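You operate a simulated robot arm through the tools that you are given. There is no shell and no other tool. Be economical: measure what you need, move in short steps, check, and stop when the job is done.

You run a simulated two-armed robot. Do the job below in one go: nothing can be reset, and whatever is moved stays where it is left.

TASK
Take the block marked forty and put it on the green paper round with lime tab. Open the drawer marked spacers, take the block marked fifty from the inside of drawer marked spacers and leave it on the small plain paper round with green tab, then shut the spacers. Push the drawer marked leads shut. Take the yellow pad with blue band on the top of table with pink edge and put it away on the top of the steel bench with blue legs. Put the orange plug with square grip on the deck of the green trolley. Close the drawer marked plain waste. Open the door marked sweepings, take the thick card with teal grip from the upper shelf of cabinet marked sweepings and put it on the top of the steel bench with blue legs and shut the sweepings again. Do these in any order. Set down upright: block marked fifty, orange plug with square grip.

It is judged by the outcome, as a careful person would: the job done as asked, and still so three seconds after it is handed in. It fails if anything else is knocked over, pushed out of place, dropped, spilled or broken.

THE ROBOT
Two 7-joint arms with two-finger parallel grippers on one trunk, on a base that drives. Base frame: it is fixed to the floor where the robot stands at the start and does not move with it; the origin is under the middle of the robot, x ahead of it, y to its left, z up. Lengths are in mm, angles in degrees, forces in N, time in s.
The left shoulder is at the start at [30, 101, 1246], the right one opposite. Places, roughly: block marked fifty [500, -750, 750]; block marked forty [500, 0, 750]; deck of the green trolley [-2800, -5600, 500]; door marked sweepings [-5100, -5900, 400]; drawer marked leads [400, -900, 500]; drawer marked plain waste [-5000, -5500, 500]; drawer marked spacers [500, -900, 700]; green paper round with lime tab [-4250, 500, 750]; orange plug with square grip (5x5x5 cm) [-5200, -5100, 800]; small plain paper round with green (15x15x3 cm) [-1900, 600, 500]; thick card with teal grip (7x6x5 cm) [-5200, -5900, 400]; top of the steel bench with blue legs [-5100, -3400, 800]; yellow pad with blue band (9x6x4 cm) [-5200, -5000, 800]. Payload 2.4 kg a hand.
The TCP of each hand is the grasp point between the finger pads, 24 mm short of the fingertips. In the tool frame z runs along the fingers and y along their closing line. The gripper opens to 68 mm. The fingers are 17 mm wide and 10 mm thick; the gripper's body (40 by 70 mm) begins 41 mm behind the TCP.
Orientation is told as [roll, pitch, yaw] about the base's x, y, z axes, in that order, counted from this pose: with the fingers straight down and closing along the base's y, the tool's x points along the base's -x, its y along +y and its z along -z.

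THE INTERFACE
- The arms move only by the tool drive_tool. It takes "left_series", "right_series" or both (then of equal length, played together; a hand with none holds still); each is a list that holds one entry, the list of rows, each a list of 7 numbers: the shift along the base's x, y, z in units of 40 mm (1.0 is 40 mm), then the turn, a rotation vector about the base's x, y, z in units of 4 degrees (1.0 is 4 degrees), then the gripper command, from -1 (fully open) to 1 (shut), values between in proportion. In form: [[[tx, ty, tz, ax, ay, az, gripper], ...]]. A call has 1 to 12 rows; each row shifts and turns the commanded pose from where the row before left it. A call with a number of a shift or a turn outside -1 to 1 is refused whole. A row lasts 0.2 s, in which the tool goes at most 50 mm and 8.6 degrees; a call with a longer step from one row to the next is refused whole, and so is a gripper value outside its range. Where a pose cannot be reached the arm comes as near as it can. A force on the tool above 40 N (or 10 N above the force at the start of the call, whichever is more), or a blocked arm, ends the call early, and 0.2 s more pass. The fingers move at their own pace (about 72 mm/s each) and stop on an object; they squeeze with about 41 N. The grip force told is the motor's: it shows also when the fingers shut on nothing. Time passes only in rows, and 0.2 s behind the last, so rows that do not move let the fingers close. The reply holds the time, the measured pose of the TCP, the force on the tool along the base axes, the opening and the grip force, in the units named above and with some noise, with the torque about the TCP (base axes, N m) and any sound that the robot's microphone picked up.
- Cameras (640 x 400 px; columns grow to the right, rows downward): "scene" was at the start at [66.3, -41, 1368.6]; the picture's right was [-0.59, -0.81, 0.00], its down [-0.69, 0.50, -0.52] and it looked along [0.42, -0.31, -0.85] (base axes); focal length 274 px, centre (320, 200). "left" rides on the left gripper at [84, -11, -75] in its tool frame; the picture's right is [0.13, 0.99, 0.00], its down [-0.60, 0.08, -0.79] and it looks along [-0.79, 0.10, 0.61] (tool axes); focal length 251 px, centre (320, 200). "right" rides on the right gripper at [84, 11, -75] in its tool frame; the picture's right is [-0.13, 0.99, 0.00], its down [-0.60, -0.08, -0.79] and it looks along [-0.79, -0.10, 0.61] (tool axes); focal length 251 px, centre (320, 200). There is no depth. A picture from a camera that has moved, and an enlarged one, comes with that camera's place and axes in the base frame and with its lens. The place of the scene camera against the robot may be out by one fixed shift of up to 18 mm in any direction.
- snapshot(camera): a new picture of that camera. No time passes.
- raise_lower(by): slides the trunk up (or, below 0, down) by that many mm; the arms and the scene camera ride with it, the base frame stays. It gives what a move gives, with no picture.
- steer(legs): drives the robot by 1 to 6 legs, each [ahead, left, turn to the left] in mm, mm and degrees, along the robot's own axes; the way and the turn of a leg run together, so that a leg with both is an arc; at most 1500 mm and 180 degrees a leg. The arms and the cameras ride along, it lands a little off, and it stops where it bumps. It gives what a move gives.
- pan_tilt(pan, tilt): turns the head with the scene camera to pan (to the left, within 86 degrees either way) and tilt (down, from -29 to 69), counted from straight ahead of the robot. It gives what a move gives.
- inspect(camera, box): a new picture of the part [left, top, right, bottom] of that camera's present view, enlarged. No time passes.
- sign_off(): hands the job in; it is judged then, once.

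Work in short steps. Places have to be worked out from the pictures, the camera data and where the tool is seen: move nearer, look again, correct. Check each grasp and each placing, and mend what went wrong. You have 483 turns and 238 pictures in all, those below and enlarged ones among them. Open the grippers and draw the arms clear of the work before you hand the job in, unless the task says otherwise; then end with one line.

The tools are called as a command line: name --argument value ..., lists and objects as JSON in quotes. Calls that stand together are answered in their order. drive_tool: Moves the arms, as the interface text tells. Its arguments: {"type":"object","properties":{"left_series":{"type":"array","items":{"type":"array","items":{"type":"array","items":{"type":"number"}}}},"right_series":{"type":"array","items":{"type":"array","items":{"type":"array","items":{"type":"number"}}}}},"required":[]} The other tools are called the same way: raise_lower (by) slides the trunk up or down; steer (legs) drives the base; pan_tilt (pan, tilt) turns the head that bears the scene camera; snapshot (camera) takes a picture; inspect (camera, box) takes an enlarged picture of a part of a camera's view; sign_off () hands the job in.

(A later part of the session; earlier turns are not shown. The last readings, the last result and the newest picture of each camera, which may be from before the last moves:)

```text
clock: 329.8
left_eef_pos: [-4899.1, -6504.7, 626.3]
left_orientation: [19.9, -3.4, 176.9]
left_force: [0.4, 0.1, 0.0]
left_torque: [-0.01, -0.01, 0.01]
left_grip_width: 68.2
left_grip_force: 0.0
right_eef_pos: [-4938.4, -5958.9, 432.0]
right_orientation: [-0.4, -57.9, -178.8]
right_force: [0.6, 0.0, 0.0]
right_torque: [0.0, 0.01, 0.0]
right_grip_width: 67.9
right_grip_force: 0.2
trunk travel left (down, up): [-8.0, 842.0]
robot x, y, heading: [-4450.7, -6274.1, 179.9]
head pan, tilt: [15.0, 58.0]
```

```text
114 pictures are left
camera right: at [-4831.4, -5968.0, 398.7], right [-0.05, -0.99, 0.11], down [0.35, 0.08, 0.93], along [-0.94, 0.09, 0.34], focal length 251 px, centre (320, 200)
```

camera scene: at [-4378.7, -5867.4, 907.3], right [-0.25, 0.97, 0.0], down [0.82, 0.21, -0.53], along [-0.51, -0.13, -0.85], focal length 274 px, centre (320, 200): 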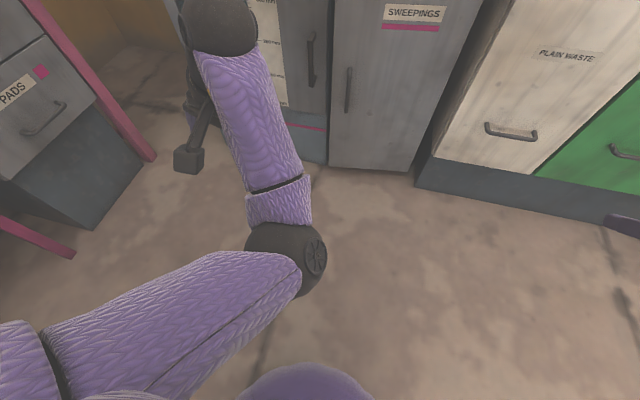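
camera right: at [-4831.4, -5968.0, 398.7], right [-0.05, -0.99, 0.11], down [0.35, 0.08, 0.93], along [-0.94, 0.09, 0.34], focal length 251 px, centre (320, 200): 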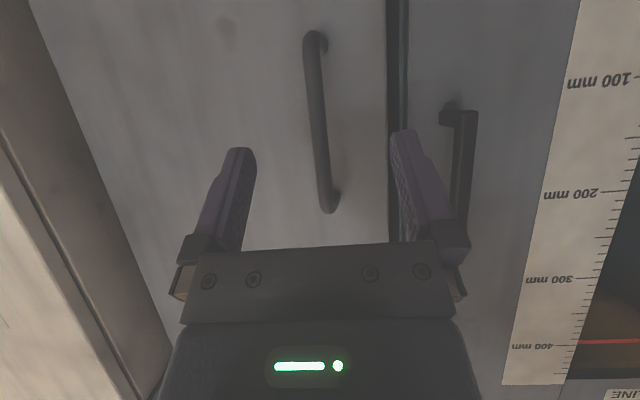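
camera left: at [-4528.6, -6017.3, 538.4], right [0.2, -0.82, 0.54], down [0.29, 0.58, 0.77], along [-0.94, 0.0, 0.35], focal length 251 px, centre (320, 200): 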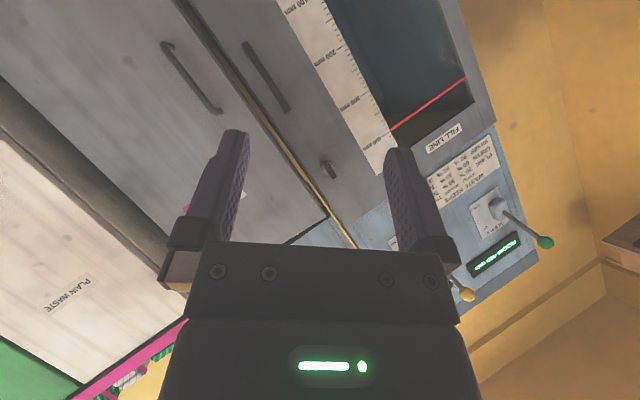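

Aligned within 2 mm. I advance 66 mm and close.

steer --legs '[[64, -2, 0]]'

drive_tool --right_series '[[[0, 0, 0, 0, 0, 0, 0.2], [0, 0, 0, 0, 0, 0, 0.5], [0, 0, 0, 0, 0, 0, 1], [0, 0, 0, 0, 0, 0, 1]]]'

snapshot --camera "right"

```text
clock: 330.7
left_eef_pos: [-4962.9, -6502.1, 626.7]
left_orientation: [19.9, -3.5, 176.9]
left_force: [-1.0, -0.5, 1.0]
left_torque: [-0.02, 0.01, 0.01]
left_grip_width: 68.2
left_grip_force: 0.0
right_eef_pos: [-5002.6, -5958.0, 431.0]
right_orientation: [-0.4, -57.8, -178.8]
right_force: [0.1, 0.0, -0.4]
right_torque: [0.03, -0.01, 0.01]
right_grip_width: 68.1
right_grip_force: 0.0
trunk travel left (down, up): [-8.0, 842.0]
robot x, y, heading: [-4515.8, -6276.4, 179.7]
head pan, tilt: [15.0, 58.0]
```

```text
clock: 331.7
left_eef_pos: [-4963.8, -6503.1, 626.0]
left_orientation: [19.9, -3.5, 176.8]
left_force: [-0.3, 0.3, 0.2]
left_torque: [0.03, 0.0, 0.01]
left_grip_width: 68.3
left_grip_force: 0.0
right_eef_pos: [-5003.4, -5956.4, 430.5]
right_orientation: [-0.4, -57.9, -178.9]
right_force: [-1.6, 5.6, -0.1]
right_torque: [-0.02, -0.24, -0.07]
right_grip_width: 11.9
right_grip_force: 32.2
trunk travel left (down, up): [-8.0, 842.0]
robot x, y, heading: [-4515.5, -6273.4, 179.7]
head pan, tilt: [15.0, 58.0]
```

```text
113 pictures are left
camera right: at [-4896.1, -5965.1, 398.7], right [-0.05, -0.99, 0.11], down [0.35, 0.08, 0.93], along [-0.94, 0.09, 0.34], focal length 251 px, centre (320, 200)
```

right: 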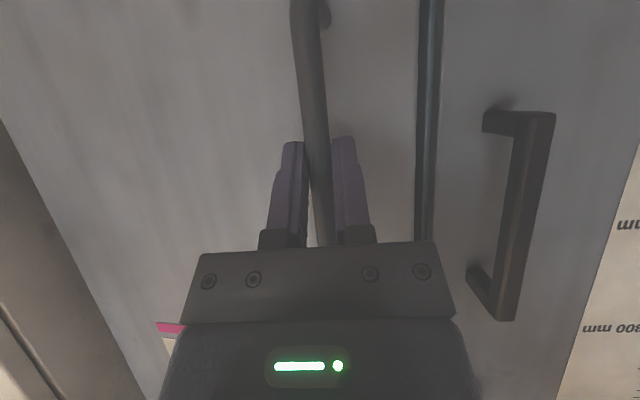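

A clean grip (11.9 mm, low forces). I pull along the arc.

drive_tool --right_series '[[[0.218, 0.077, 0, 0, 0, 0.5, 1], [0.215, 0.085, 0, 0, 0, 0.5, 1], [0.212, 0.092, 0, 0, 0, 0.5, 1], [0.208, 0.1, 0, 0, 0, 0.5, 1], [0.205, 0.107, 0, 0, 0, 0.5, 1], [0.2, 0.114, 0, 0, 0, 0.5, 1]]]'

```text
clock: 333.1
left_eef_pos: [-4964.4, -6501.1, 625.7]
left_orientation: [20.0, -3.5, 176.9]
left_force: [0.9, -0.4, 0.1]
left_torque: [0.01, -0.05, 0.04]
left_grip_width: 68.1
left_grip_force: 0.1
right_eef_pos: [-4952.3, -5933.1, 432.4]
right_orientation: [-0.3, -57.8, -167.1]
right_force: [-7.8, 12.5, -8.5]
right_torque: [0.18, -0.47, -0.11]
right_grip_width: 11.7
right_grip_force: 32.2
trunk travel left (down, up): [-8.0, 842.0]
robot x, y, heading: [-4516.6, -6273.7, 179.8]
head pan, tilt: [15.0, 58.0]
```

It's swinging. I continue with slightly more +y.

drive_tool --right_series '[[[0.187, 0.14, 0, 0, 0, 0.5, 1], [0.182, 0.145, 0, 0, 0, 0.5, 1], [0.177, 0.15, 0, 0, 0, 0.5, 1], [0.172, 0.155, 0, 0, 0, 0.5, 1], [0.166, 0.16, 0, 0, 0, 0.5, 1], [0.16, 0.166, 0, 0, 0, 0.5, 1], [0.155, 0.172, 0, 0, 0, 0.5, 1], [0.148, 0.177, 0, 0, 0, 0.5, 1]]]'

pan_tilt --pan -15 --tilt 40

snapshot --camera "scene"

```text
clock: 334.8
left_eef_pos: [-4962.3, -6504.3, 626.8]
left_orientation: [19.9, -3.6, 177.1]
left_force: [-1.0, 0.2, 0.6]
left_torque: [-0.01, -0.02, 0.0]
left_grip_width: 68.1
left_grip_force: 0.1
right_eef_pos: [-4903.7, -5893.0, 430.6]
right_orientation: [-0.1, -58.1, -152.7]
right_force: [5.6, -5.8, 10.3]
right_torque: [0.04, -0.09, 0.15]
right_grip_width: 11.6
right_grip_force: 32.4
trunk travel left (down, up): [-8.0, 842.0]
robot x, y, heading: [-4512.9, -6275.7, 180.0]
head pan, tilt: [15.0, 58.0]
stopped in row 8 (right hand): the force on the tool passed its limit at 42 N (the readings are from after the stop); the commanded pose is now the measured one
```

```text
clock: 335.7
left_eef_pos: [-4962.5, -6503.3, 626.3]
left_orientation: [19.9, -3.5, 176.9]
left_force: [0.1, -0.5, 0.2]
left_torque: [0.0, 0.01, -0.01]
left_grip_width: 67.9
left_grip_force: 0.1
right_eef_pos: [-4902.5, -5893.0, 430.8]
right_orientation: [-0.2, -58.0, -152.6]
right_force: [7.6, -9.1, 16.5]
right_torque: [-0.55, 0.76, 0.24]
right_grip_width: 11.9
right_grip_force: 32.3
trunk travel left (down, up): [-8.0, 842.0]
robot x, y, heading: [-4515.1, -6272.8, 179.9]
head pan, tilt: [-15.0, 40.0]
```

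```text
112 pictures are left
camera scene: at [-4744.5, -6252.5, 932.0], right [0.26, 0.97, 0.0], down [0.62, -0.17, -0.77], along [-0.74, 0.2, -0.64], focal length 274 px, centre (320, 200)
```

scene: 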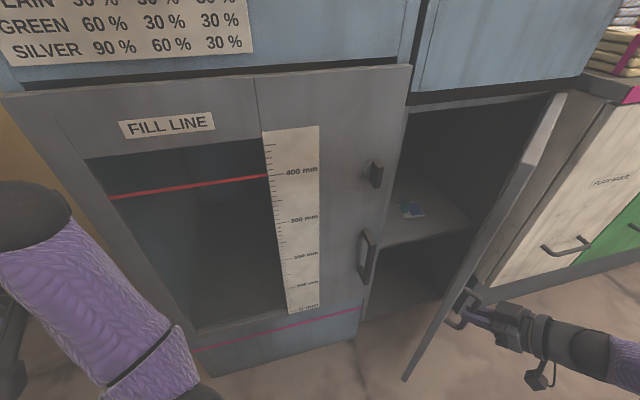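

The door is ~40–50° open and the card is visible on the upper shelf. I release, swing the hand round the door's edge and push it wider from the inside.

drive_tool --right_series '[[[0, 0, 0, 0, 0, 0, -1], [0, 0, 0, 0, 0, 0, -1], [0, 0, 0, 0, 0, 0, -1]]]'

steer --legs '[[-170, 0, 0]]'

drive_tool --right_series '[[[0, 0, 0, 0, 0, -1, 1], [0, 0, 0, 0, 0, -1, 1], [0, 0, 0, 0, 0, -1, 1], [0, 0, 0, 0, 0, -1, 1], [0, 0, 0, 0, 0, -1, 1], [0, 0, 0, 0, 0, -1, 1], [0, 0, 0, 0, 0, -0.8, 1]]]'

snapshot --camera "scene"

```text
clock: 336.5
left_eef_pos: [-4961.9, -6502.9, 625.8]
left_orientation: [19.8, -3.4, 176.9]
left_force: [0.7, -0.8, 0.5]
left_torque: [0.03, -0.01, -0.01]
left_grip_width: 68.1
left_grip_force: 0.0
right_eef_pos: [-4904.1, -5892.3, 429.0]
right_orientation: [-0.2, -57.8, -152.9]
right_force: [0.3, -0.5, -0.3]
right_torque: [0.02, 0.0, 0.01]
right_grip_width: 68.1
right_grip_force: 0.1
trunk travel left (down, up): [-8.0, 842.0]
robot x, y, heading: [-4515.1, -6272.3, 179.7]
head pan, tilt: [-15.0, 40.0]
```

```text
clock: 338.0
left_eef_pos: [-4793.1, -6502.9, 626.3]
left_orientation: [19.9, -3.4, 177.0]
left_force: [1.2, -0.3, -0.3]
left_torque: [-0.01, -0.01, 0.03]
left_grip_width: 68.0
left_grip_force: 0.0
right_eef_pos: [-4734.8, -5892.8, 430.1]
right_orientation: [0.1, -57.9, -152.8]
right_force: [-0.2, 0.9, 0.9]
right_torque: [0.02, -0.02, -0.02]
right_grip_width: 67.9
right_grip_force: 0.0
trunk travel left (down, up): [-8.0, 842.0]
robot x, y, heading: [-4347.8, -6274.3, 179.8]
head pan, tilt: [-15.0, 40.0]
```

```text
clock: 339.6
left_eef_pos: [-4793.6, -6503.7, 627.7]
left_orientation: [19.8, -3.4, 176.9]
left_force: [0.3, -0.5, -0.4]
left_torque: [0.01, -0.04, -0.03]
left_grip_width: 68.0
left_grip_force: 0.1
right_eef_pos: [-4734.2, -5893.4, 430.9]
right_orientation: [0.0, -58.0, 179.9]
right_force: [-0.5, -0.1, 1.0]
right_torque: [0.03, 0.0, 0.01]
right_grip_width: 0.0
right_grip_force: 22.6
trunk travel left (down, up): [-8.0, 842.0]
robot x, y, heading: [-4346.0, -6274.9, 179.8]
head pan, tilt: [-15.0, 40.0]
```

```text
111 pictures are left
camera scene: at [-4576.8, -6252.0, 931.6], right [0.26, 0.96, 0.0], down [0.62, -0.17, -0.77], along [-0.74, 0.2, -0.64], focal length 274 px, centre (320, 200)
```

scene: 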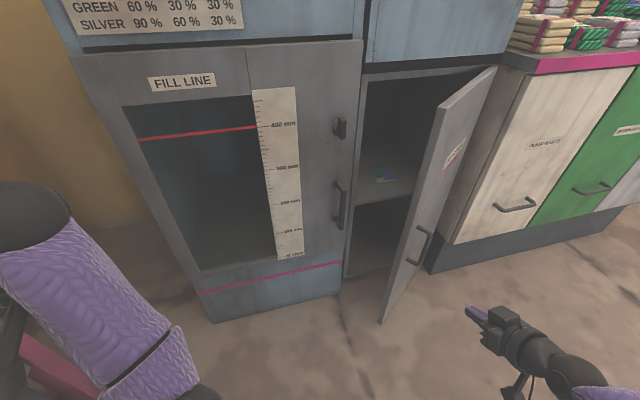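

I turn the fist 40° inward to the right so the tip leads, move left past the door edge, and check.

steer --legs '[[0, 130, 0]]'

drive_tool --right_series '[[[0, 0, 0, 0, 0, -1, 1], [0, 0, 0, 0, 0, -1, 1], [0, 0, 0, 0, 0, -1, 1], [0, 0, 0, 0, 0, -1, 1], [0, 0, 0, 0, 0, -1, 1], [0, 0, 0, 0, 0, -1, 1], [0, 0, 0, 0, 0, -1, 1], [0, 0, 0, 0, 0, -1, 1], [0, 0, 0, 0, 0, -1, 1], [0, 0, 0, 0, 0, -1, 1]]]'

steer --legs '[[195, 0, 0]]'

snapshot --camera "scene"

```text
clock: 340.9
left_eef_pos: [-4795.9, -6630.7, 626.8]
left_orientation: [19.9, -3.3, 176.7]
left_force: [0.3, -0.7, -0.3]
left_torque: [0.01, 0.01, -0.02]
left_grip_width: 67.9
left_grip_force: 0.0
right_eef_pos: [-4734.1, -6021.2, 429.8]
right_orientation: [-0.1, -57.9, 179.9]
right_force: [0.2, -0.3, 0.0]
right_torque: [-0.01, 0.04, -0.03]
right_grip_width: 0.0
right_grip_force: 23.5
trunk travel left (down, up): [-8.0, 842.0]
robot x, y, heading: [-4347.6, -6402.9, 179.4]
head pan, tilt: [-15.0, 40.0]
```

```text
clock: 343.1
left_eef_pos: [-4792.8, -6627.4, 630.6]
left_orientation: [20.4, -3.6, 176.7]
left_force: [-0.1, 0.0, -2.7]
left_torque: [-0.07, -0.02, 0.04]
left_grip_width: 67.9
left_grip_force: 0.1
right_eef_pos: [-4730.4, -6013.2, 430.2]
right_orientation: [-0.6, -58.1, 140.4]
right_force: [4.2, -1.9, -2.6]
right_torque: [0.18, 0.21, 0.02]
right_grip_width: 0.0
right_grip_force: 23.5
trunk travel left (down, up): [-8.0, 842.0]
robot x, y, heading: [-4345.6, -6401.9, 179.6]
head pan, tilt: [-15.0, 40.0]
```

```text
clock: 344.7
left_eef_pos: [-4989.4, -6625.5, 630.8]
left_orientation: [20.5, -3.8, 176.6]
left_force: [-0.6, -0.5, -1.2]
left_torque: [-0.04, -0.03, -0.02]
left_grip_width: 67.7
left_grip_force: 0.1
right_eef_pos: [-4929.8, -6012.5, 432.7]
right_orientation: [-0.3, -58.3, 140.2]
right_force: [2.2, -2.2, -0.9]
right_torque: [0.1, 0.11, 0.0]
right_grip_width: 0.1
right_grip_force: 23.6
trunk travel left (down, up): [-8.0, 842.0]
robot x, y, heading: [-4543.1, -6401.2, 179.4]
head pan, tilt: [-15.0, 40.0]
```

```text
110 pictures are left
camera scene: at [-4770.6, -6372.5, 932.6], right [0.27, 0.96, -0.01], down [0.62, -0.18, -0.77], along [-0.74, 0.2, -0.64], focal length 274 px, centre (320, 200)
```

scene: 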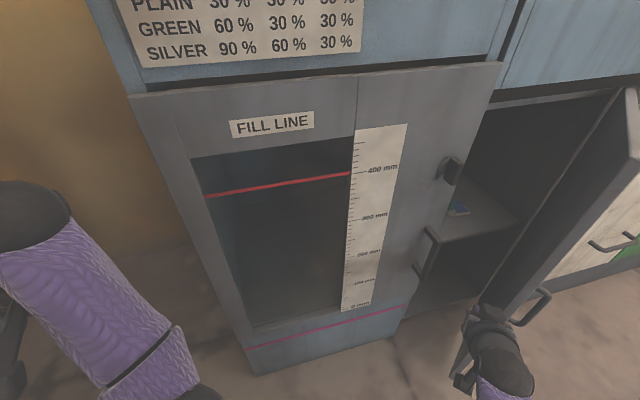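

I go 35 mm further ahead, then strafe right to push the door open.

steer --legs '[[35, 0, 0], [0, -180, 0]]'

snapshot --camera "scene"

```text
clock: 346.1
left_eef_pos: [-5020.5, -6588.8, 631.6]
left_orientation: [20.3, -3.9, 176.8]
left_force: [1.3, 0.1, 0.5]
left_torque: [-0.01, 0.01, 0.04]
left_grip_width: 68.3
left_grip_force: 0.1
right_eef_pos: [-4956.6, -5969.4, 432.8]
right_orientation: [-3.1, -57.9, 143.3]
right_force: [33.9, -46.9, 12.5]
right_torque: [1.98, 0.86, -2.25]
right_grip_width: 0.0
right_grip_force: 23.8
trunk travel left (down, up): [-8.0, 842.0]
robot x, y, heading: [-4577.5, -6365.7, 179.9]
head pan, tilt: [-15.0, 40.0]
stopped in leg 2: the force on the tool passed its limit at 464 N (the readings are from after the stop); the commanded pose is now the measured one
```

```text
109 pictures are left
camera scene: at [-4801.3, -6335.6, 934.0], right [0.26, 0.96, -0.01], down [0.61, -0.17, -0.77], along [-0.74, 0.2, -0.64], focal length 274 px, centre (320, 200)
```

scene: 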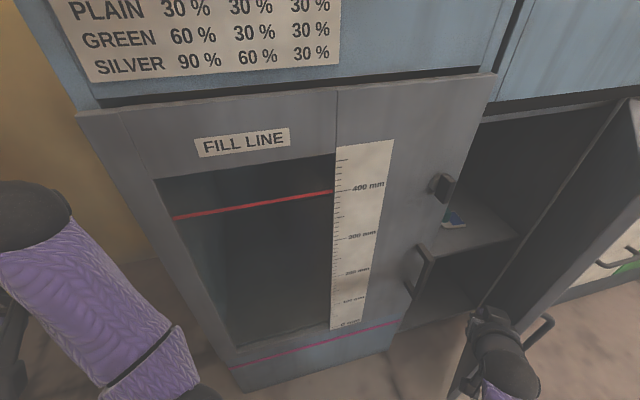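

The push hit the edge too much along the door. The opening direction is mostly back (+x), so I pull back-right with the fist hooked behind the door.

steer --legs '[[-60, -30, 0]]'

snapshot --camera "scene"

```text
clock: 347.1
left_eef_pos: [-4963.2, -6556.0, 629.3]
left_orientation: [20.4, -3.6, 176.9]
left_force: [-0.3, 0.4, -0.4]
left_torque: [0.0, 0.02, 0.0]
left_grip_width: 68.1
left_grip_force: 0.1
right_eef_pos: [-4902.1, -5937.5, 432.2]
right_orientation: [-3.3, -58.2, 143.6]
right_force: [-0.4, 1.4, 0.1]
right_torque: [0.0, -0.01, 0.04]
right_grip_width: 0.1
right_grip_force: 23.5
trunk travel left (down, up): [-8.0, 842.0]
robot x, y, heading: [-4517.7, -6331.5, 180.3]
head pan, tilt: [-15.0, 40.0]
```

```text
108 pictures are left
camera scene: at [-4746.2, -6302.6, 932.0], right [0.26, 0.97, -0.01], down [0.62, -0.17, -0.77], along [-0.74, 0.19, -0.64], focal length 274 px, centre (320, 200)
```

scene: 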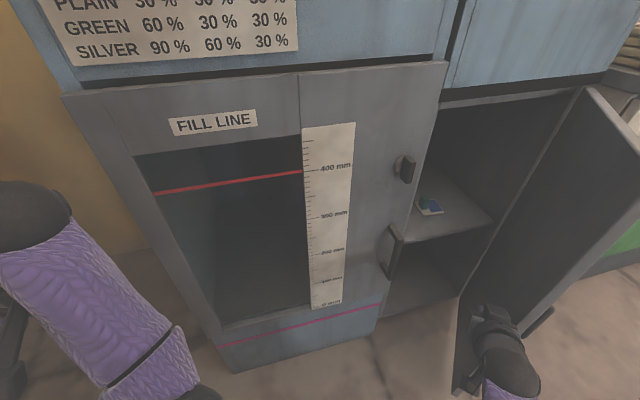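

That works; the door swings. I continue along the arc.

steer --legs '[[-45, -45, 0], [-30, -60, 0]]'

snapshot --camera "scene"

```text
clock: 348.7
left_eef_pos: [-4888.4, -6454.9, 628.7]
left_orientation: [20.2, -3.5, 177.2]
left_force: [0.4, 0.0, -0.2]
left_torque: [-0.01, -0.01, -0.02]
left_grip_width: 68.0
left_grip_force: 0.0
right_eef_pos: [-4829.8, -5831.8, 435.9]
right_orientation: [-4.2, -58.5, 144.7]
right_force: [-1.2, -0.1, -1.1]
right_torque: [0.01, 0.01, -0.02]
right_grip_width: 0.1
right_grip_force: 23.4
trunk travel left (down, up): [-8.0, 842.0]
robot x, y, heading: [-4443.7, -6227.8, -179.5]
head pan, tilt: [-15.0, 40.0]
```

```text
107 pictures are left
camera scene: at [-4671.9, -6201.2, 932.3], right [0.26, 0.97, -0.01], down [0.62, -0.17, -0.77], along [-0.74, 0.19, -0.64], focal length 274 px, centre (320, 200)
```

scene: 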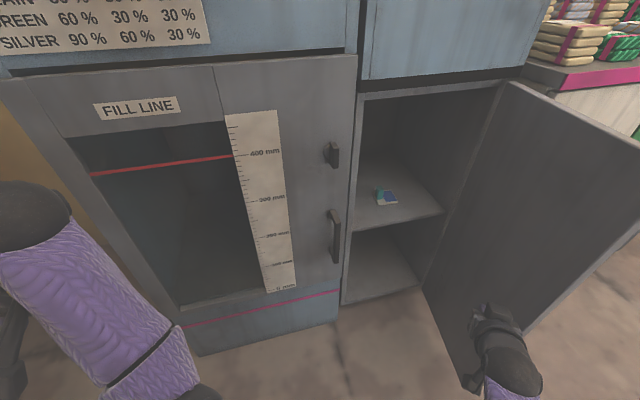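

Nearly 80° open. One more push to the right.

steer --legs '[[0, -90, 0]]'

inspect --camera "scene" --box '[300, 100, 480, 260]'

snapshot --camera "scene"

```text
clock: 349.8
left_eef_pos: [-4888.0, -6368.2, 628.2]
left_orientation: [20.2, -3.5, 177.1]
left_force: [-0.5, -0.2, 0.5]
left_torque: [0.0, 0.03, -0.01]
left_grip_width: 67.8
left_grip_force: 0.0
right_eef_pos: [-4828.5, -5741.8, 435.8]
right_orientation: [-5.3, -58.7, 145.5]
right_force: [0.3, 0.0, 0.4]
right_torque: [0.02, 0.02, 0.03]
right_grip_width: 0.0
right_grip_force: 23.3
trunk travel left (down, up): [-8.0, 842.0]
robot x, y, heading: [-4444.5, -6143.3, -180.0]
head pan, tilt: [-15.0, 40.0]
```

```text
2.50 times, centred on (390, 180) of scene
camera zoom: at [-4672.0, -6114.4, 932.0], right [0.26, 0.97, -0.01], down [0.62, -0.17, -0.77], along [-0.74, 0.19, -0.64], focal length 684 px, centre (145, 250)
```

zoom: 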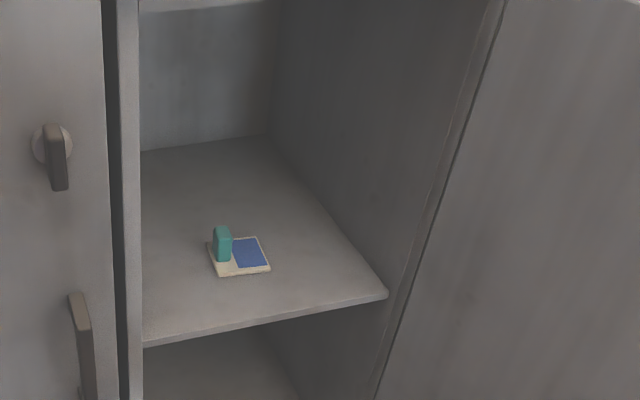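

```text
105 pictures are left
camera scene: at [-4672.0, -6114.4, 932.0], right [0.26, 0.97, -0.01], down [0.62, -0.17, -0.77], along [-0.74, 0.19, -0.64], focal length 274 px, centre (320, 200)
```

scene: 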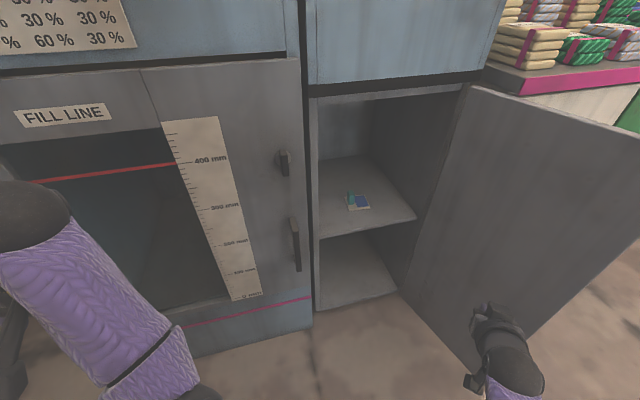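

The card with its teal grip is at about [-5181, -5901, 485] on a shelf at z≈458. I back off and reset the right hand: yaw straight, pitch about -40°, a bit higher, open.

steer --legs '[[-60, 40, 0], [-120, 40, 0]]'

drive_tool --right_series '[[[0, 0, 0.1, 0.12, 0, 1, -1], [0, 0, 0.1, 0.12, 0, 1, -1], [0, 0, 0.1, 0.12, 0, 1, -1], [0, 0, 0.1, 0.12, 0, 1, -1], [0, 0, 0.1, 0.1, 0, 1, -1], [0, 0, 0.1, 0.1, 0, 1, -1], [0, 0, 0.1, 0, 0, 1, -1], [0, 0, 0.1, 0, 0, 1, -1], [0, 0, 0.1, 0, -1, 0.6, -1], [0, 0, 0.1, 0, -1, 0, -1], [0, 0, 0.2, 0, -1, 0, -1], [0, 0, 0.2, 0, -1, 0, -1]]]'

snapshot --camera "right"

```text
clock: 351.6
left_eef_pos: [-4708.6, -6449.4, 627.2]
left_orientation: [20.1, -3.5, 177.3]
left_force: [0.6, -0.9, 0.3]
left_torque: [-0.03, 0.02, -0.01]
left_grip_width: 68.2
left_grip_force: 0.0
right_eef_pos: [-4652.0, -5822.2, 438.1]
right_orientation: [-5.7, -58.8, 146.2]
right_force: [0.5, 0.3, 0.5]
right_torque: [-0.01, -0.01, 0.01]
right_grip_width: 0.0
right_grip_force: 23.6
trunk travel left (down, up): [-8.0, 842.0]
robot x, y, heading: [-4262.3, -6217.7, -179.8]
head pan, tilt: [-15.0, 40.0]
```

```text
clock: 354.2
left_eef_pos: [-4709.6, -6450.9, 625.2]
left_orientation: [19.9, -3.5, 177.4]
left_force: [-0.3, -0.1, -0.6]
left_torque: [0.0, 0.0, 0.01]
left_grip_width: 68.1
left_grip_force: 0.1
right_eef_pos: [-4653.2, -5824.9, 494.9]
right_orientation: [-9.4, -43.8, -176.2]
right_force: [-0.3, 0.6, -0.3]
right_torque: [-0.01, 0.01, -0.01]
right_grip_width: 67.9
right_grip_force: 0.1
trunk travel left (down, up): [-8.0, 842.0]
robot x, y, heading: [-4263.5, -6219.6, -179.5]
head pan, tilt: [-15.0, 40.0]
```

```text
104 pictures are left
camera right: at [-4543.0, -5839.3, 487.7], right [-0.14, -0.99, -0.03], down [0.12, -0.04, 0.99], along [-0.98, 0.13, 0.12], focal length 251 px, centre (320, 200)
```

right: 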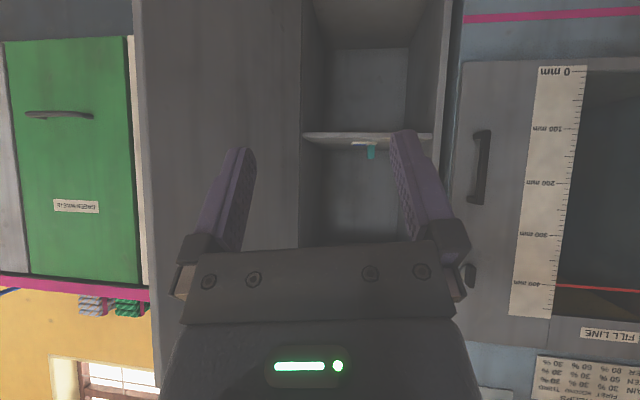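

Triangulating with the right camera: grip at about [-5232, -5882, 445], shelf at z≈424. I set pitch to -30° (stalk clears the shelf), level the roll, z≈460, and approach.

drive_tool --right_series '[[[0, 0, -0.2, -0.4, -0.9, -0.15, -1], [0, 0, -0.2, -0.4, -0.9, -0.15, -1], [0, 0, -0.2, -0.4, -0.9, -0.15, -1], [0, 0, -0.2, -0.4, -0.8, -0.15, -1]]]'

steer --legs '[[0, 55, -0.4], [330, 0, 0]]'

snapshot --camera "right"

snapshot --camera "scene"

```text
clock: 355.2
left_eef_pos: [-4710.8, -6450.7, 625.2]
left_orientation: [19.9, -3.4, 177.3]
left_force: [1.0, 0.1, -0.5]
left_torque: [0.0, -0.01, 0.0]
left_grip_width: 68.0
left_grip_force: 0.1
right_eef_pos: [-4652.9, -5824.9, 462.8]
right_orientation: [-1.2, -29.7, 176.5]
right_force: [-0.8, 0.1, -0.2]
right_torque: [-0.01, -0.03, 0.02]
right_grip_width: 68.0
right_grip_force: 0.1
trunk travel left (down, up): [-8.0, 842.0]
robot x, y, heading: [-4261.2, -6220.9, -179.5]
head pan, tilt: [-15.0, 40.0]
```

```text
clock: 358.0
left_eef_pos: [-5034.0, -6510.0, 625.5]
left_orientation: [19.5, -2.9, 177.8]
left_force: [10.9, 3.7, 5.5]
left_torque: [-0.02, 0.7, -0.42]
left_grip_width: 68.0
left_grip_force: 0.0
right_eef_pos: [-4981.2, -5881.3, 462.7]
right_orientation: [-1.1, -29.9, 176.7]
right_force: [-0.7, 0.0, 1.0]
right_torque: [-0.01, 0.02, -0.01]
right_grip_width: 68.1
right_grip_force: 0.0
trunk travel left (down, up): [-8.0, 842.0]
robot x, y, heading: [-4595.4, -6276.0, -179.3]
head pan, tilt: [-15.0, 40.0]
stopped in leg 2: the force on the tool passed its limit at 79 N (the readings are from after the stop); the commanded pose is now the measured one
```

```text
103 pictures are left
camera right: at [-4873.8, -5900.5, 484.8], right [-0.18, -0.98, 0.05], down [-0.12, 0.07, 0.99], along [-0.98, 0.17, -0.13], focal length 251 px, centre (320, 200)
```

right: 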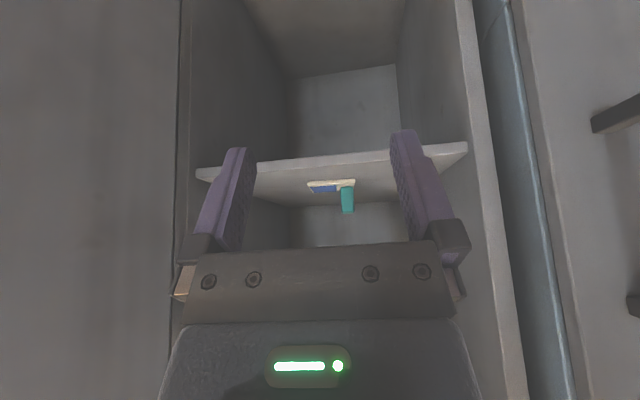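

```text
102 pictures are left
camera scene: at [-4822.8, -6255.9, 932.0], right [0.25, 0.97, 0.0], down [0.62, -0.16, -0.77], along [-0.74, 0.19, -0.64], focal length 274 px, centre (320, 200)
```

scene: 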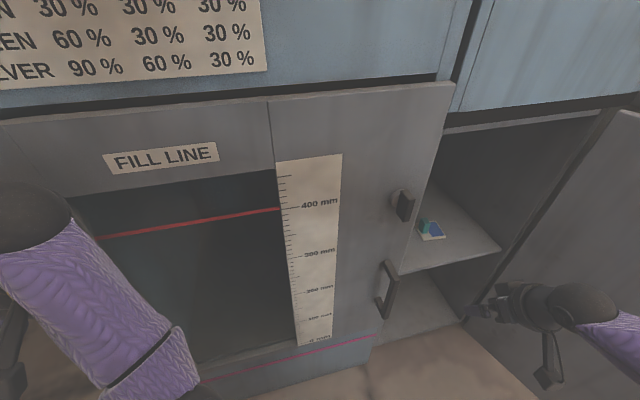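

The left hand bumped the press front. I back off 100 mm and pull the left arm up and back.

steer --legs '[[-100, 0, 0]]'

drive_tool --left_series '[[[0.5, 0.2, 0.5, 0, 0, 0, -1], [0.5, 0.2, 0.5, 0, 0, 0, -1], [0.5, 0.2, 0.5, 0, 0, 0, -1], [0.5, 0.2, 0.5, 0, 0, 0, -1], [0.5, 0.2, 0.5, 0, 0, 0, -1], [0.5, 0.2, 0, 0, 0, 0, -1]]]'

```text
clock: 359.2
left_eef_pos: [-4932.6, -6507.6, 624.9]
left_orientation: [19.5, -2.7, 177.8]
left_force: [-0.5, 0.0, -0.3]
left_torque: [-0.01, 0.0, 0.02]
left_grip_width: 67.7
left_grip_force: 0.0
right_eef_pos: [-4879.4, -5879.6, 461.3]
right_orientation: [-1.3, -29.8, 176.5]
right_force: [-0.5, -0.1, 0.4]
right_torque: [0.0, -0.01, 0.02]
right_grip_width: 67.8
right_grip_force: 0.0
trunk travel left (down, up): [-8.0, 842.0]
robot x, y, heading: [-4493.5, -6273.9, -179.6]
head pan, tilt: [-15.0, 40.0]
```

```text
clock: 360.6
left_eef_pos: [-4918.4, -6527.1, 627.9]
left_orientation: [19.5, -2.8, 177.7]
left_force: [1.1, -0.2, 0.6]
left_torque: [-0.04, 0.01, -0.02]
left_grip_width: 68.0
left_grip_force: 0.1
left hand out of reach, approached as far as the arm can: row 1, 2, 3, 4, 5, 6
right_eef_pos: [-4878.4, -5880.9, 461.7]
right_orientation: [-1.1, -29.8, 176.5]
right_force: [0.5, 0.0, -0.7]
right_torque: [-0.02, 0.01, 0.0]
right_grip_width: 67.8
right_grip_force: 0.0
trunk travel left (down, up): [-8.0, 842.0]
robot x, y, heading: [-4494.0, -6272.7, -179.8]
head pan, tilt: [-15.0, 40.0]
```

I back further into free space and work the left arm out via a higher position.

steer --legs '[[-350, 0, 0]]'

drive_tool --left_series '[[[-0.5, 0, 0.8, -0.5, 0, 0, -1], [-0.5, 0, 0.8, -0.5, 0, 0, -1], [-0.5, 0, 0.8, -0.5, 0, 0, -1], [-0.3, 0, 0.8, -0.5, 0, 0, -1], [0, 0, 0.8, -0.5, 0, 0, -1], [0, 0, 0.8, -0.5, 0, 0, -1], [0, 0, 0.8, -0.5, 0, 0, -1], [0, 0, 0.8, 0, 0, 0, -1]]]'

pan_tilt --pan 20 --tilt 55

snapshot --camera "scene"

```text
clock: 362.8
left_eef_pos: [-4572.7, -6523.2, 626.9]
left_orientation: [19.5, -2.8, 177.5]
left_force: [0.1, 0.8, 0.6]
left_torque: [0.0, 0.01, -0.04]
left_grip_width: 68.2
left_grip_force: 0.0
right_eef_pos: [-4530.7, -5877.5, 462.6]
right_orientation: [-1.3, -29.8, 176.3]
right_force: [0.1, -0.3, -0.6]
right_torque: [-0.02, -0.01, 0.01]
right_grip_width: 67.8
right_grip_force: 0.1
trunk travel left (down, up): [-8.0, 842.0]
robot x, y, heading: [-4143.8, -6276.5, -179.9]
head pan, tilt: [-15.0, 40.0]
```

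```text
clock: 364.6
left_eef_pos: [-4646.7, -6520.5, 884.7]
left_orientation: [33.5, -2.0, 176.9]
left_force: [0.1, 0.0, -0.4]
left_torque: [0.0, 0.0, 0.0]
left_grip_width: 67.9
left_grip_force: 0.1
right_eef_pos: [-4531.1, -5876.9, 462.5]
right_orientation: [-1.3, -29.8, 176.3]
right_force: [0.3, 0.2, -0.3]
right_torque: [0.03, 0.0, 0.01]
right_grip_width: 68.1
right_grip_force: 0.1
trunk travel left (down, up): [-8.0, 842.0]
robot x, y, heading: [-4144.6, -6272.2, -180.3]
head pan, tilt: [-15.0, 40.0]
```

```text
clock: 365.6
left_eef_pos: [-4646.0, -6522.0, 884.3]
left_orientation: [33.4, -2.0, 176.8]
left_force: [-0.1, -0.1, -0.1]
left_torque: [0.0, 0.03, -0.02]
left_grip_width: 67.9
left_grip_force: 0.1
right_eef_pos: [-4531.1, -5877.2, 462.5]
right_orientation: [-1.2, -29.8, 176.3]
right_force: [-0.2, 0.1, -0.3]
right_torque: [-0.02, -0.01, 0.01]
right_grip_width: 67.9
right_grip_force: 0.0
trunk travel left (down, up): [-8.0, 842.0]
robot x, y, heading: [-4147.3, -6271.2, -180.0]
head pan, tilt: [20.0, 55.0]
```

```text
101 pictures are left
camera scene: at [-4360.8, -6299.3, 911.0], right [-0.34, 0.94, 0.0], down [0.77, 0.28, -0.57], along [-0.54, -0.2, -0.82], focal length 274 px, centre (320, 200)
```

scene: 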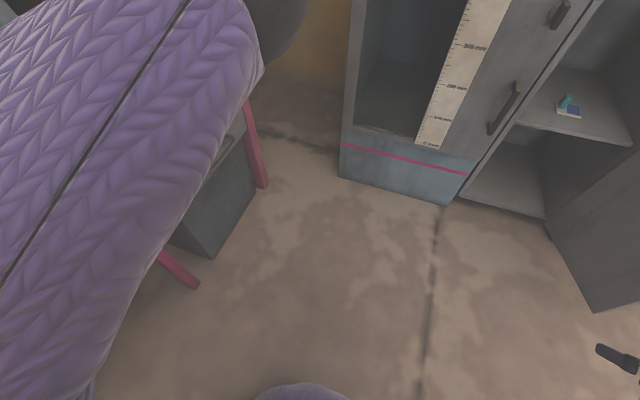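

It moved up freely. Now I level the roll and pull the hand in.

drive_tool --left_series '[[[0.5, 0.2, 0, 1, 0, 0, -1], [0.5, 0.2, 0, 1, 0, 0, -1], [0.5, 0.2, 0, 1, 0, 0, -1], [0.5, 0.2, 0, 1, 0, 0, -1], [0.5, 0.2, 0, 1, 0, 0, -1], [0.5, 0.2, 0, 1, 0, 0, -1], [0.5, 0.2, 0, 1, 0, 0, -1], [0.5, 0.2, 0, 1, 0, 0, -1], [0.5, 0.2, 0, 0.3, 0.4, 0, -1]]]'

snapshot --camera "scene"

```text
clock: 367.6
left_eef_pos: [-4456.8, -6556.6, 886.4]
left_orientation: [0.2, -4.9, 178.7]
left_force: [0.0, 0.6, 0.2]
left_torque: [0.0, 0.01, 0.02]
left_grip_width: 68.1
left_grip_force: 0.0
left hand out of reach, approached as far as the arm can: row 2, 3, 4, 5, 6, 7, 8, 9
right_eef_pos: [-4531.2, -5876.9, 463.1]
right_orientation: [-1.2, -29.8, 176.3]
right_force: [0.1, -0.2, -0.6]
right_torque: [0.0, 0.0, -0.01]
right_grip_width: 68.0
right_grip_force: 0.0
trunk travel left (down, up): [-8.0, 842.0]
robot x, y, heading: [-4144.2, -6276.9, -179.8]
head pan, tilt: [20.0, 55.0]
```

```text
100 pictures are left
camera scene: at [-4360.8, -6299.4, 911.0], right [-0.34, 0.94, 0.0], down [0.77, 0.28, -0.57], along [-0.54, -0.2, -0.82], focal length 274 px, centre (320, 200)
```

scene: 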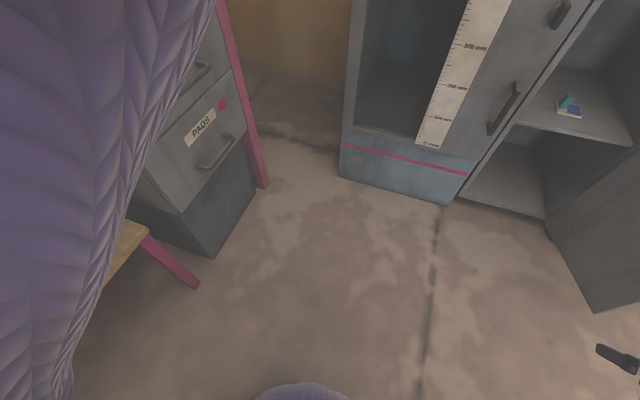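

With the robot turned 20° left, the right hand gets further in while the left stays back from the press. I do that and straighten the right tool's yaw.

steer --legs '[[0, 0, 20], [0, -270, 0], [290, 0, 0]]'

drive_tool --right_series '[[[0, 0, 0, 0, 0, -1, -1], [0, 0, 0, 0, 0, -1, -1], [0, 0, 0, 0, 0, -1, -1], [0, 0, 0, 0, 0, -1, -1]]]'

snapshot --camera "right"

pan_tilt --pan -30 --tilt 40

snapshot --camera "scene"

```text
clock: 372.2
left_eef_pos: [-4705.5, -6501.5, 885.8]
left_orientation: [0.3, -5.0, -160.9]
left_force: [-0.3, 0.7, 0.2]
left_torque: [-0.01, -0.02, -0.02]
left_grip_width: 68.1
left_grip_force: 0.0
right_eef_pos: [-5011.3, -5891.7, 462.6]
right_orientation: [-1.3, -29.8, -163.2]
right_force: [0.3, 0.4, 0.7]
right_torque: [0.01, -0.02, 0.0]
right_grip_width: 67.9
right_grip_force: 0.0
trunk travel left (down, up): [-8.0, 842.0]
robot x, y, heading: [-4511.3, -6129.4, -159.2]
head pan, tilt: [20.0, 55.0]
```

```text
clock: 373.2
left_eef_pos: [-4706.8, -6501.8, 886.7]
left_orientation: [0.3, -5.0, -160.9]
left_force: [-0.1, -0.7, 0.1]
left_torque: [0.02, 0.01, -0.03]
left_grip_width: 67.8
left_grip_force: 0.1
right_eef_pos: [-5012.7, -5891.6, 462.4]
right_orientation: [-1.1, -29.8, -179.4]
right_force: [0.4, 0.5, 0.6]
right_torque: [0.03, 0.01, -0.02]
right_grip_width: 68.1
right_grip_force: 0.0
trunk travel left (down, up): [-8.0, 842.0]
robot x, y, heading: [-4509.9, -6123.7, -159.4]
head pan, tilt: [20.0, 55.0]
```

```text
99 pictures are left
camera right: at [-4903.3, -5901.8, 484.9], right [-0.11, -0.99, 0.05], down [-0.13, 0.06, 0.99], along [-0.99, 0.1, -0.14], focal length 251 px, centre (320, 200)
```

right: 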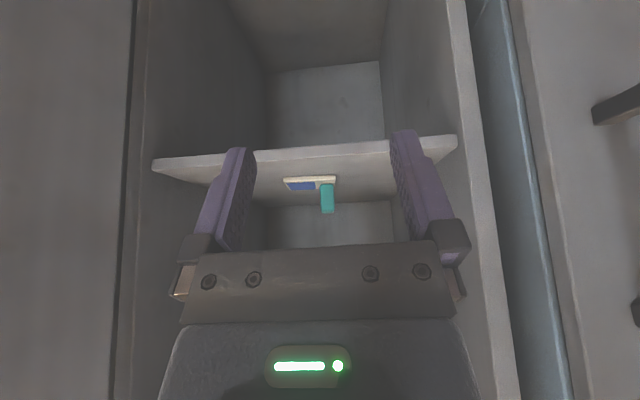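

```text
clock: 374.4
left_eef_pos: [-4706.3, -6501.3, 886.5]
left_orientation: [0.3, -5.0, -161.0]
left_force: [0.2, 0.2, 0.5]
left_torque: [-0.01, 0.02, -0.02]
left_grip_width: 68.1
left_grip_force: 0.0
right_eef_pos: [-5011.9, -5890.1, 462.6]
right_orientation: [-1.2, -29.8, -179.3]
right_force: [0.1, -0.8, 0.3]
right_torque: [0.0, 0.02, -0.03]
right_grip_width: 68.2
right_grip_force: 0.1
trunk travel left (down, up): [-8.0, 842.0]
robot x, y, heading: [-4509.8, -6131.2, -159.3]
head pan, tilt: [-30.0, 40.0]
```

```text
98 pictures are left
camera scene: at [-4735.3, -6161.8, 931.6], right [0.16, 0.99, 0.0], down [0.63, -0.1, -0.77], along [-0.76, 0.13, -0.64], focal length 274 px, centre (320, 200)
```

scene: 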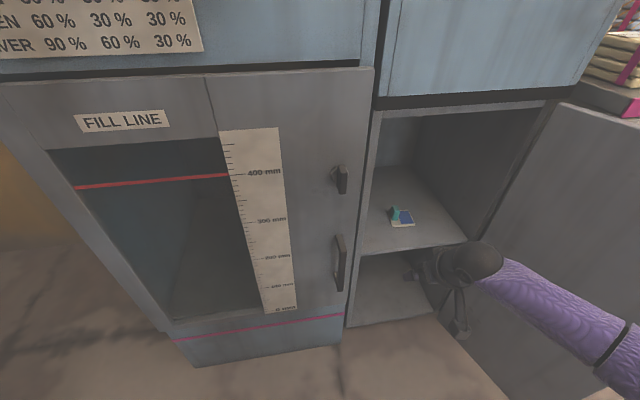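

Grip refined to [-5226, -5878, 440]. I move in along a straight line, first part.

steer --legs '[[115, -51, 0]]'

snapshot --camera "right"

```text
clock: 375.7
left_eef_pos: [-4833.3, -6493.1, 885.4]
left_orientation: [0.2, -5.0, -160.9]
left_force: [0.0, 0.4, 0.1]
left_torque: [0.01, 0.0, 0.04]
left_grip_width: 68.0
left_grip_force: 0.0
right_eef_pos: [-5138.7, -5882.5, 462.9]
right_orientation: [-1.2, -29.8, -179.2]
right_force: [1.3, -0.1, 0.8]
right_torque: [-0.02, -0.01, -0.01]
right_grip_width: 68.1
right_grip_force: 0.0
trunk travel left (down, up): [-8.0, 842.0]
robot x, y, heading: [-4632.0, -6122.6, -159.6]
head pan, tilt: [-30.0, 40.0]
```

```text
97 pictures are left
camera right: at [-5030.2, -5893.8, 484.9], right [-0.11, -0.99, 0.05], down [-0.13, 0.06, 0.99], along [-0.99, 0.1, -0.14], focal length 251 px, centre (320, 200)
```

right: 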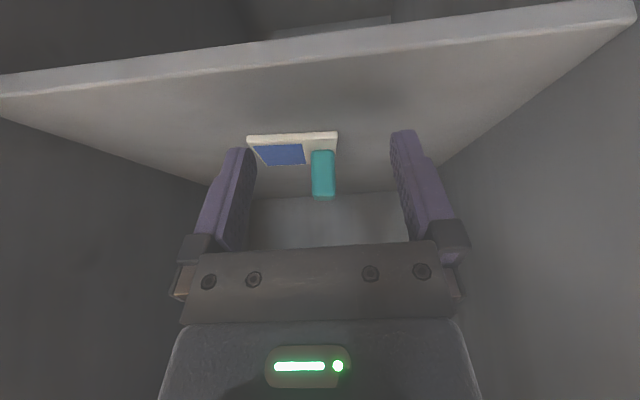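

Aligned. I move in the remaining ~87 mm and lower 15 mm.

steer --legs '[[80, -35, 0]]'

drive_tool --right_series '[[[0, 0, -0.2, 0, 0, 0, -1], [0, 0, -0.17, 0, 0, 0, -1]]]'

snapshot --camera "right"

```text
clock: 376.8
left_eef_pos: [-4920.8, -6488.3, 885.5]
left_orientation: [0.3, -5.0, -161.0]
left_force: [-0.1, 0.6, -0.2]
left_torque: [0.02, 0.0, -0.03]
left_grip_width: 68.3
left_grip_force: 0.0
right_eef_pos: [-5227.5, -5877.8, 462.0]
right_orientation: [-1.2, -29.8, -179.3]
right_force: [-1.1, -0.5, 1.0]
right_torque: [0.01, 0.0, -0.03]
right_grip_width: 68.5
right_grip_force: 0.1
trunk travel left (down, up): [-8.0, 842.0]
robot x, y, heading: [-4723.7, -6112.5, -159.5]
head pan, tilt: [-30.0, 40.0]
```

```text
clock: 377.4
left_eef_pos: [-4920.2, -6488.1, 885.3]
left_orientation: [0.2, -5.0, -160.9]
left_force: [0.6, 0.4, 0.7]
left_torque: [-0.03, -0.02, 0.05]
left_grip_width: 68.0
left_grip_force: 0.0
right_eef_pos: [-5227.6, -5877.3, 448.8]
right_orientation: [-1.3, -29.8, -179.2]
right_force: [0.9, -0.4, -0.2]
right_torque: [0.02, -0.01, 0.01]
right_grip_width: 67.8
right_grip_force: 0.1
trunk travel left (down, up): [-8.0, 842.0]
robot x, y, heading: [-4727.8, -6112.3, -159.4]
head pan, tilt: [-30.0, 40.0]
```

```text
96 pictures are left
camera right: at [-5118.9, -5889.5, 470.9], right [-0.11, -0.99, 0.05], down [-0.13, 0.06, 0.99], along [-0.99, 0.1, -0.14], focal length 251 px, centre (320, 200)
```

right: 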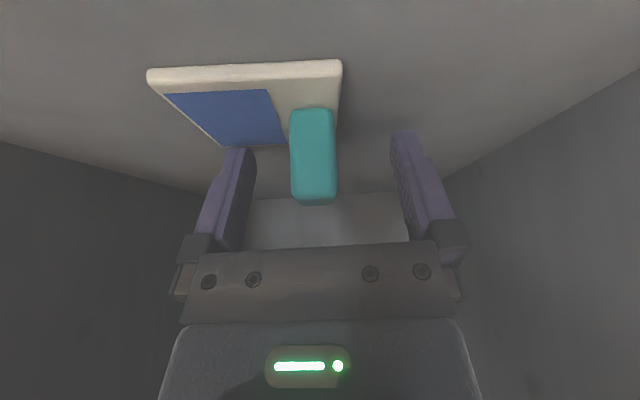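

The grip stands between the fingers. I close and lift.

drive_tool --right_series '[[[0, 0, -0.08, 0, 0, 0, 0], [0, 0, 0, 0, 0, 0, 1], [0, 0, 0, 0, 0, 0, 1], [0, 0, 0, 0, 0, 0, 1], [0, 0, 0, 0, 0, 0, 1], [0, 0, 0.5, 0, 0, 0, 1], [0, 0, 0.5, 0, 0, 0, 1]]]'

snapshot --camera "right"

```text
clock: 379.0
left_eef_pos: [-4920.5, -6488.5, 884.7]
left_orientation: [0.1, -5.0, -160.9]
left_force: [-0.2, -0.2, 0.3]
left_torque: [0.01, -0.04, -0.01]
left_grip_width: 68.1
left_grip_force: 0.0
right_eef_pos: [-5226.2, -5877.8, 484.0]
right_orientation: [-1.2, -29.7, -179.3]
right_force: [0.2, -0.5, -0.1]
right_torque: [0.02, -0.02, 0.0]
right_grip_width: 17.3
right_grip_force: 35.9
trunk travel left (down, up): [-8.0, 842.0]
robot x, y, heading: [-4724.7, -6116.9, -159.3]
head pan, tilt: [-30.0, 40.0]
```

```text
95 pictures are left
camera right: at [-5117.2, -5887.4, 505.8], right [-0.11, -0.99, 0.05], down [-0.13, 0.06, 0.99], along [-0.99, 0.1, -0.14], focal length 251 px, centre (320, 200)
```

right: 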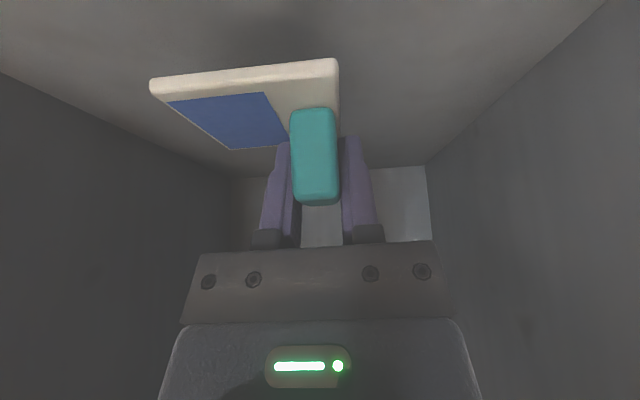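

The card is held by its grip (17 mm). I back out of the cabinet the way I came and then further.

steer --legs '[[-195, 86, 0], [-280, 0, 0]]'

steer --legs '[[-100, 0, 0], [0, 0, -40]]'

pan_tilt --pan 0 --tilt 30

snapshot --camera "scene"

```text
clock: 382.2
left_eef_pos: [-4450.8, -6401.2, 886.4]
left_orientation: [0.2, -5.1, -161.2]
left_force: [0.0, 0.0, -0.2]
left_torque: [-0.01, 0.03, 0.02]
left_grip_width: 67.9
left_grip_force: 0.0
right_eef_pos: [-4752.5, -5787.2, 483.5]
right_orientation: [-1.2, -29.8, -179.5]
right_force: [0.4, -1.3, -1.4]
right_torque: [-0.04, 0.02, -0.04]
right_grip_width: 17.3
right_grip_force: 36.2
trunk travel left (down, up): [-8.0, 842.0]
robot x, y, heading: [-4251.9, -6029.3, -159.5]
head pan, tilt: [-30.0, 40.0]
```

```text
clock: 385.2
left_eef_pos: [-4550.8, -6150.4, 885.7]
left_orientation: [0.2, -5.1, 158.4]
left_force: [0.6, 0.3, -0.5]
left_torque: [0.0, 0.01, -0.02]
left_grip_width: 68.0
left_grip_force: 0.0
right_eef_pos: [-4383.4, -5487.4, 483.8]
right_orientation: [-1.2, -29.8, 140.1]
right_force: [-0.6, 0.2, -0.4]
right_torque: [0.03, 0.0, -0.02]
right_grip_width: 17.2
right_grip_force: 35.6
trunk travel left (down, up): [-8.0, 842.0]
robot x, y, heading: [-4160.9, -5993.2, 159.9]
head pan, tilt: [-30.0, 40.0]
```

```text
clock: 386.1
left_eef_pos: [-4550.7, -6150.3, 885.3]
left_orientation: [0.2, -5.1, 158.4]
left_force: [-0.1, -0.1, -0.3]
left_torque: [-0.03, -0.02, 0.01]
left_grip_width: 67.7
left_grip_force: 0.1
right_eef_pos: [-4384.0, -5486.0, 483.6]
right_orientation: [-1.1, -29.8, 140.1]
right_force: [-0.6, 0.0, -0.2]
right_torque: [0.0, 0.03, 0.01]
right_grip_width: 17.3
right_grip_force: 36.0
trunk travel left (down, up): [-8.0, 842.0]
robot x, y, heading: [-4161.2, -5995.7, 160.2]
head pan, tilt: [0.0, 30.0]
```

```text
94 pictures are left
camera scene: at [-4385.1, -5916.0, 947.0], right [0.34, 0.94, 0.0], down [0.47, -0.17, -0.87], along [-0.81, 0.3, -0.5], focal length 274 px, centre (320, 200)
```

scene: 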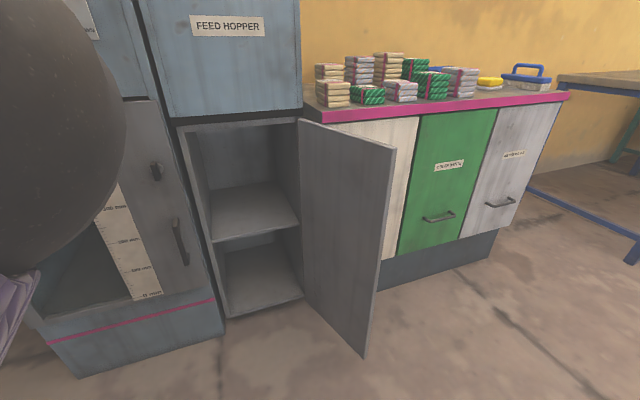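

The door stands ~109° open; card in hand. I bring the left hand above and past the door's outer side (it is higher than the door), to push it shut.

steer --legs '[[0, -452, 0], [490, 0, 0]]'

pan_tilt --pan 20 --tilt 45

snapshot --camera "scene"

snapshot --camera "left"

```text
clock: 391.3
left_eef_pos: [-4863.4, -5557.9, 885.2]
left_orientation: [0.2, -4.9, 157.5]
left_force: [-0.5, 0.5, -0.4]
left_torque: [0.02, 0.0, -0.02]
left_grip_width: 67.9
left_grip_force: 0.1
right_eef_pos: [-4686.3, -4897.1, 484.0]
right_orientation: [-1.2, -29.8, 139.2]
right_force: [0.0, -0.9, -1.0]
right_torque: [0.0, 0.02, 0.03]
right_grip_width: 17.1
right_grip_force: 35.7
trunk travel left (down, up): [-8.0, 842.0]
robot x, y, heading: [-4469.8, -5406.7, 159.0]
head pan, tilt: [0.0, 30.0]
```

```text
clock: 392.2
left_eef_pos: [-4864.6, -5556.7, 886.8]
left_orientation: [0.2, -4.9, 157.5]
left_force: [0.1, 0.0, 0.7]
left_torque: [-0.02, 0.01, -0.01]
left_grip_width: 67.7
left_grip_force: 0.1
right_eef_pos: [-4686.2, -4898.6, 483.2]
right_orientation: [-1.3, -29.9, 139.2]
right_force: [0.1, -0.9, -1.0]
right_torque: [0.02, 0.0, 0.01]
right_grip_width: 16.9
right_grip_force: 35.6
trunk travel left (down, up): [-8.0, 842.0]
robot x, y, heading: [-4469.8, -5407.2, 158.9]
head pan, tilt: [20.0, 45.0]
```

```text
93 pictures are left
camera scene: at [-4691.6, -5356.8, 924.4], right [0.02, 1.0, 0.0], down [0.71, -0.01, -0.71], along [-0.71, 0.01, -0.71], focal length 274 px, centre (320, 200)
```

scene: 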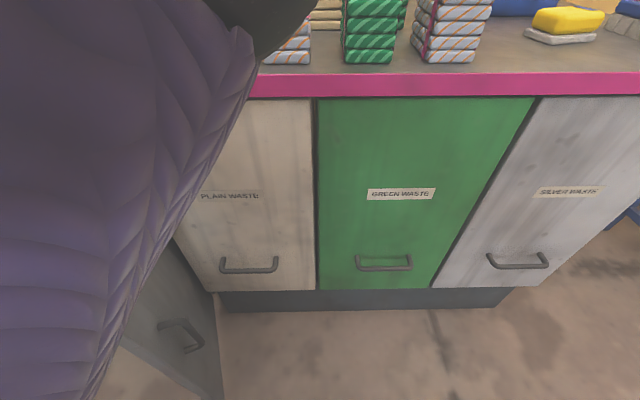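

```text
92 pictures are left
camera left: at [-4776.4, -5581.1, 952.7], right [-0.26, -0.97, -0.01], down [-0.52, 0.13, 0.84], along [-0.81, 0.22, -0.54], focal length 251 px, centre (320, 200)
```

left: 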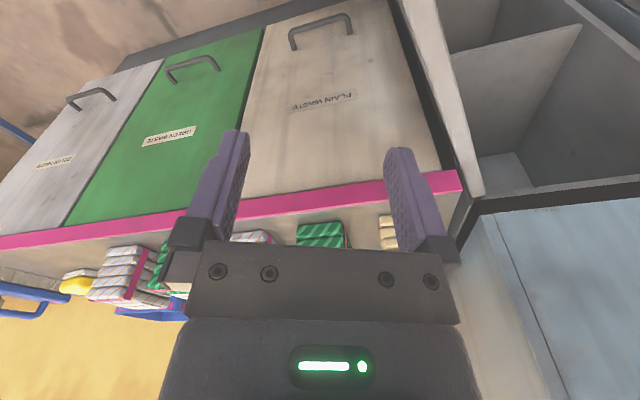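

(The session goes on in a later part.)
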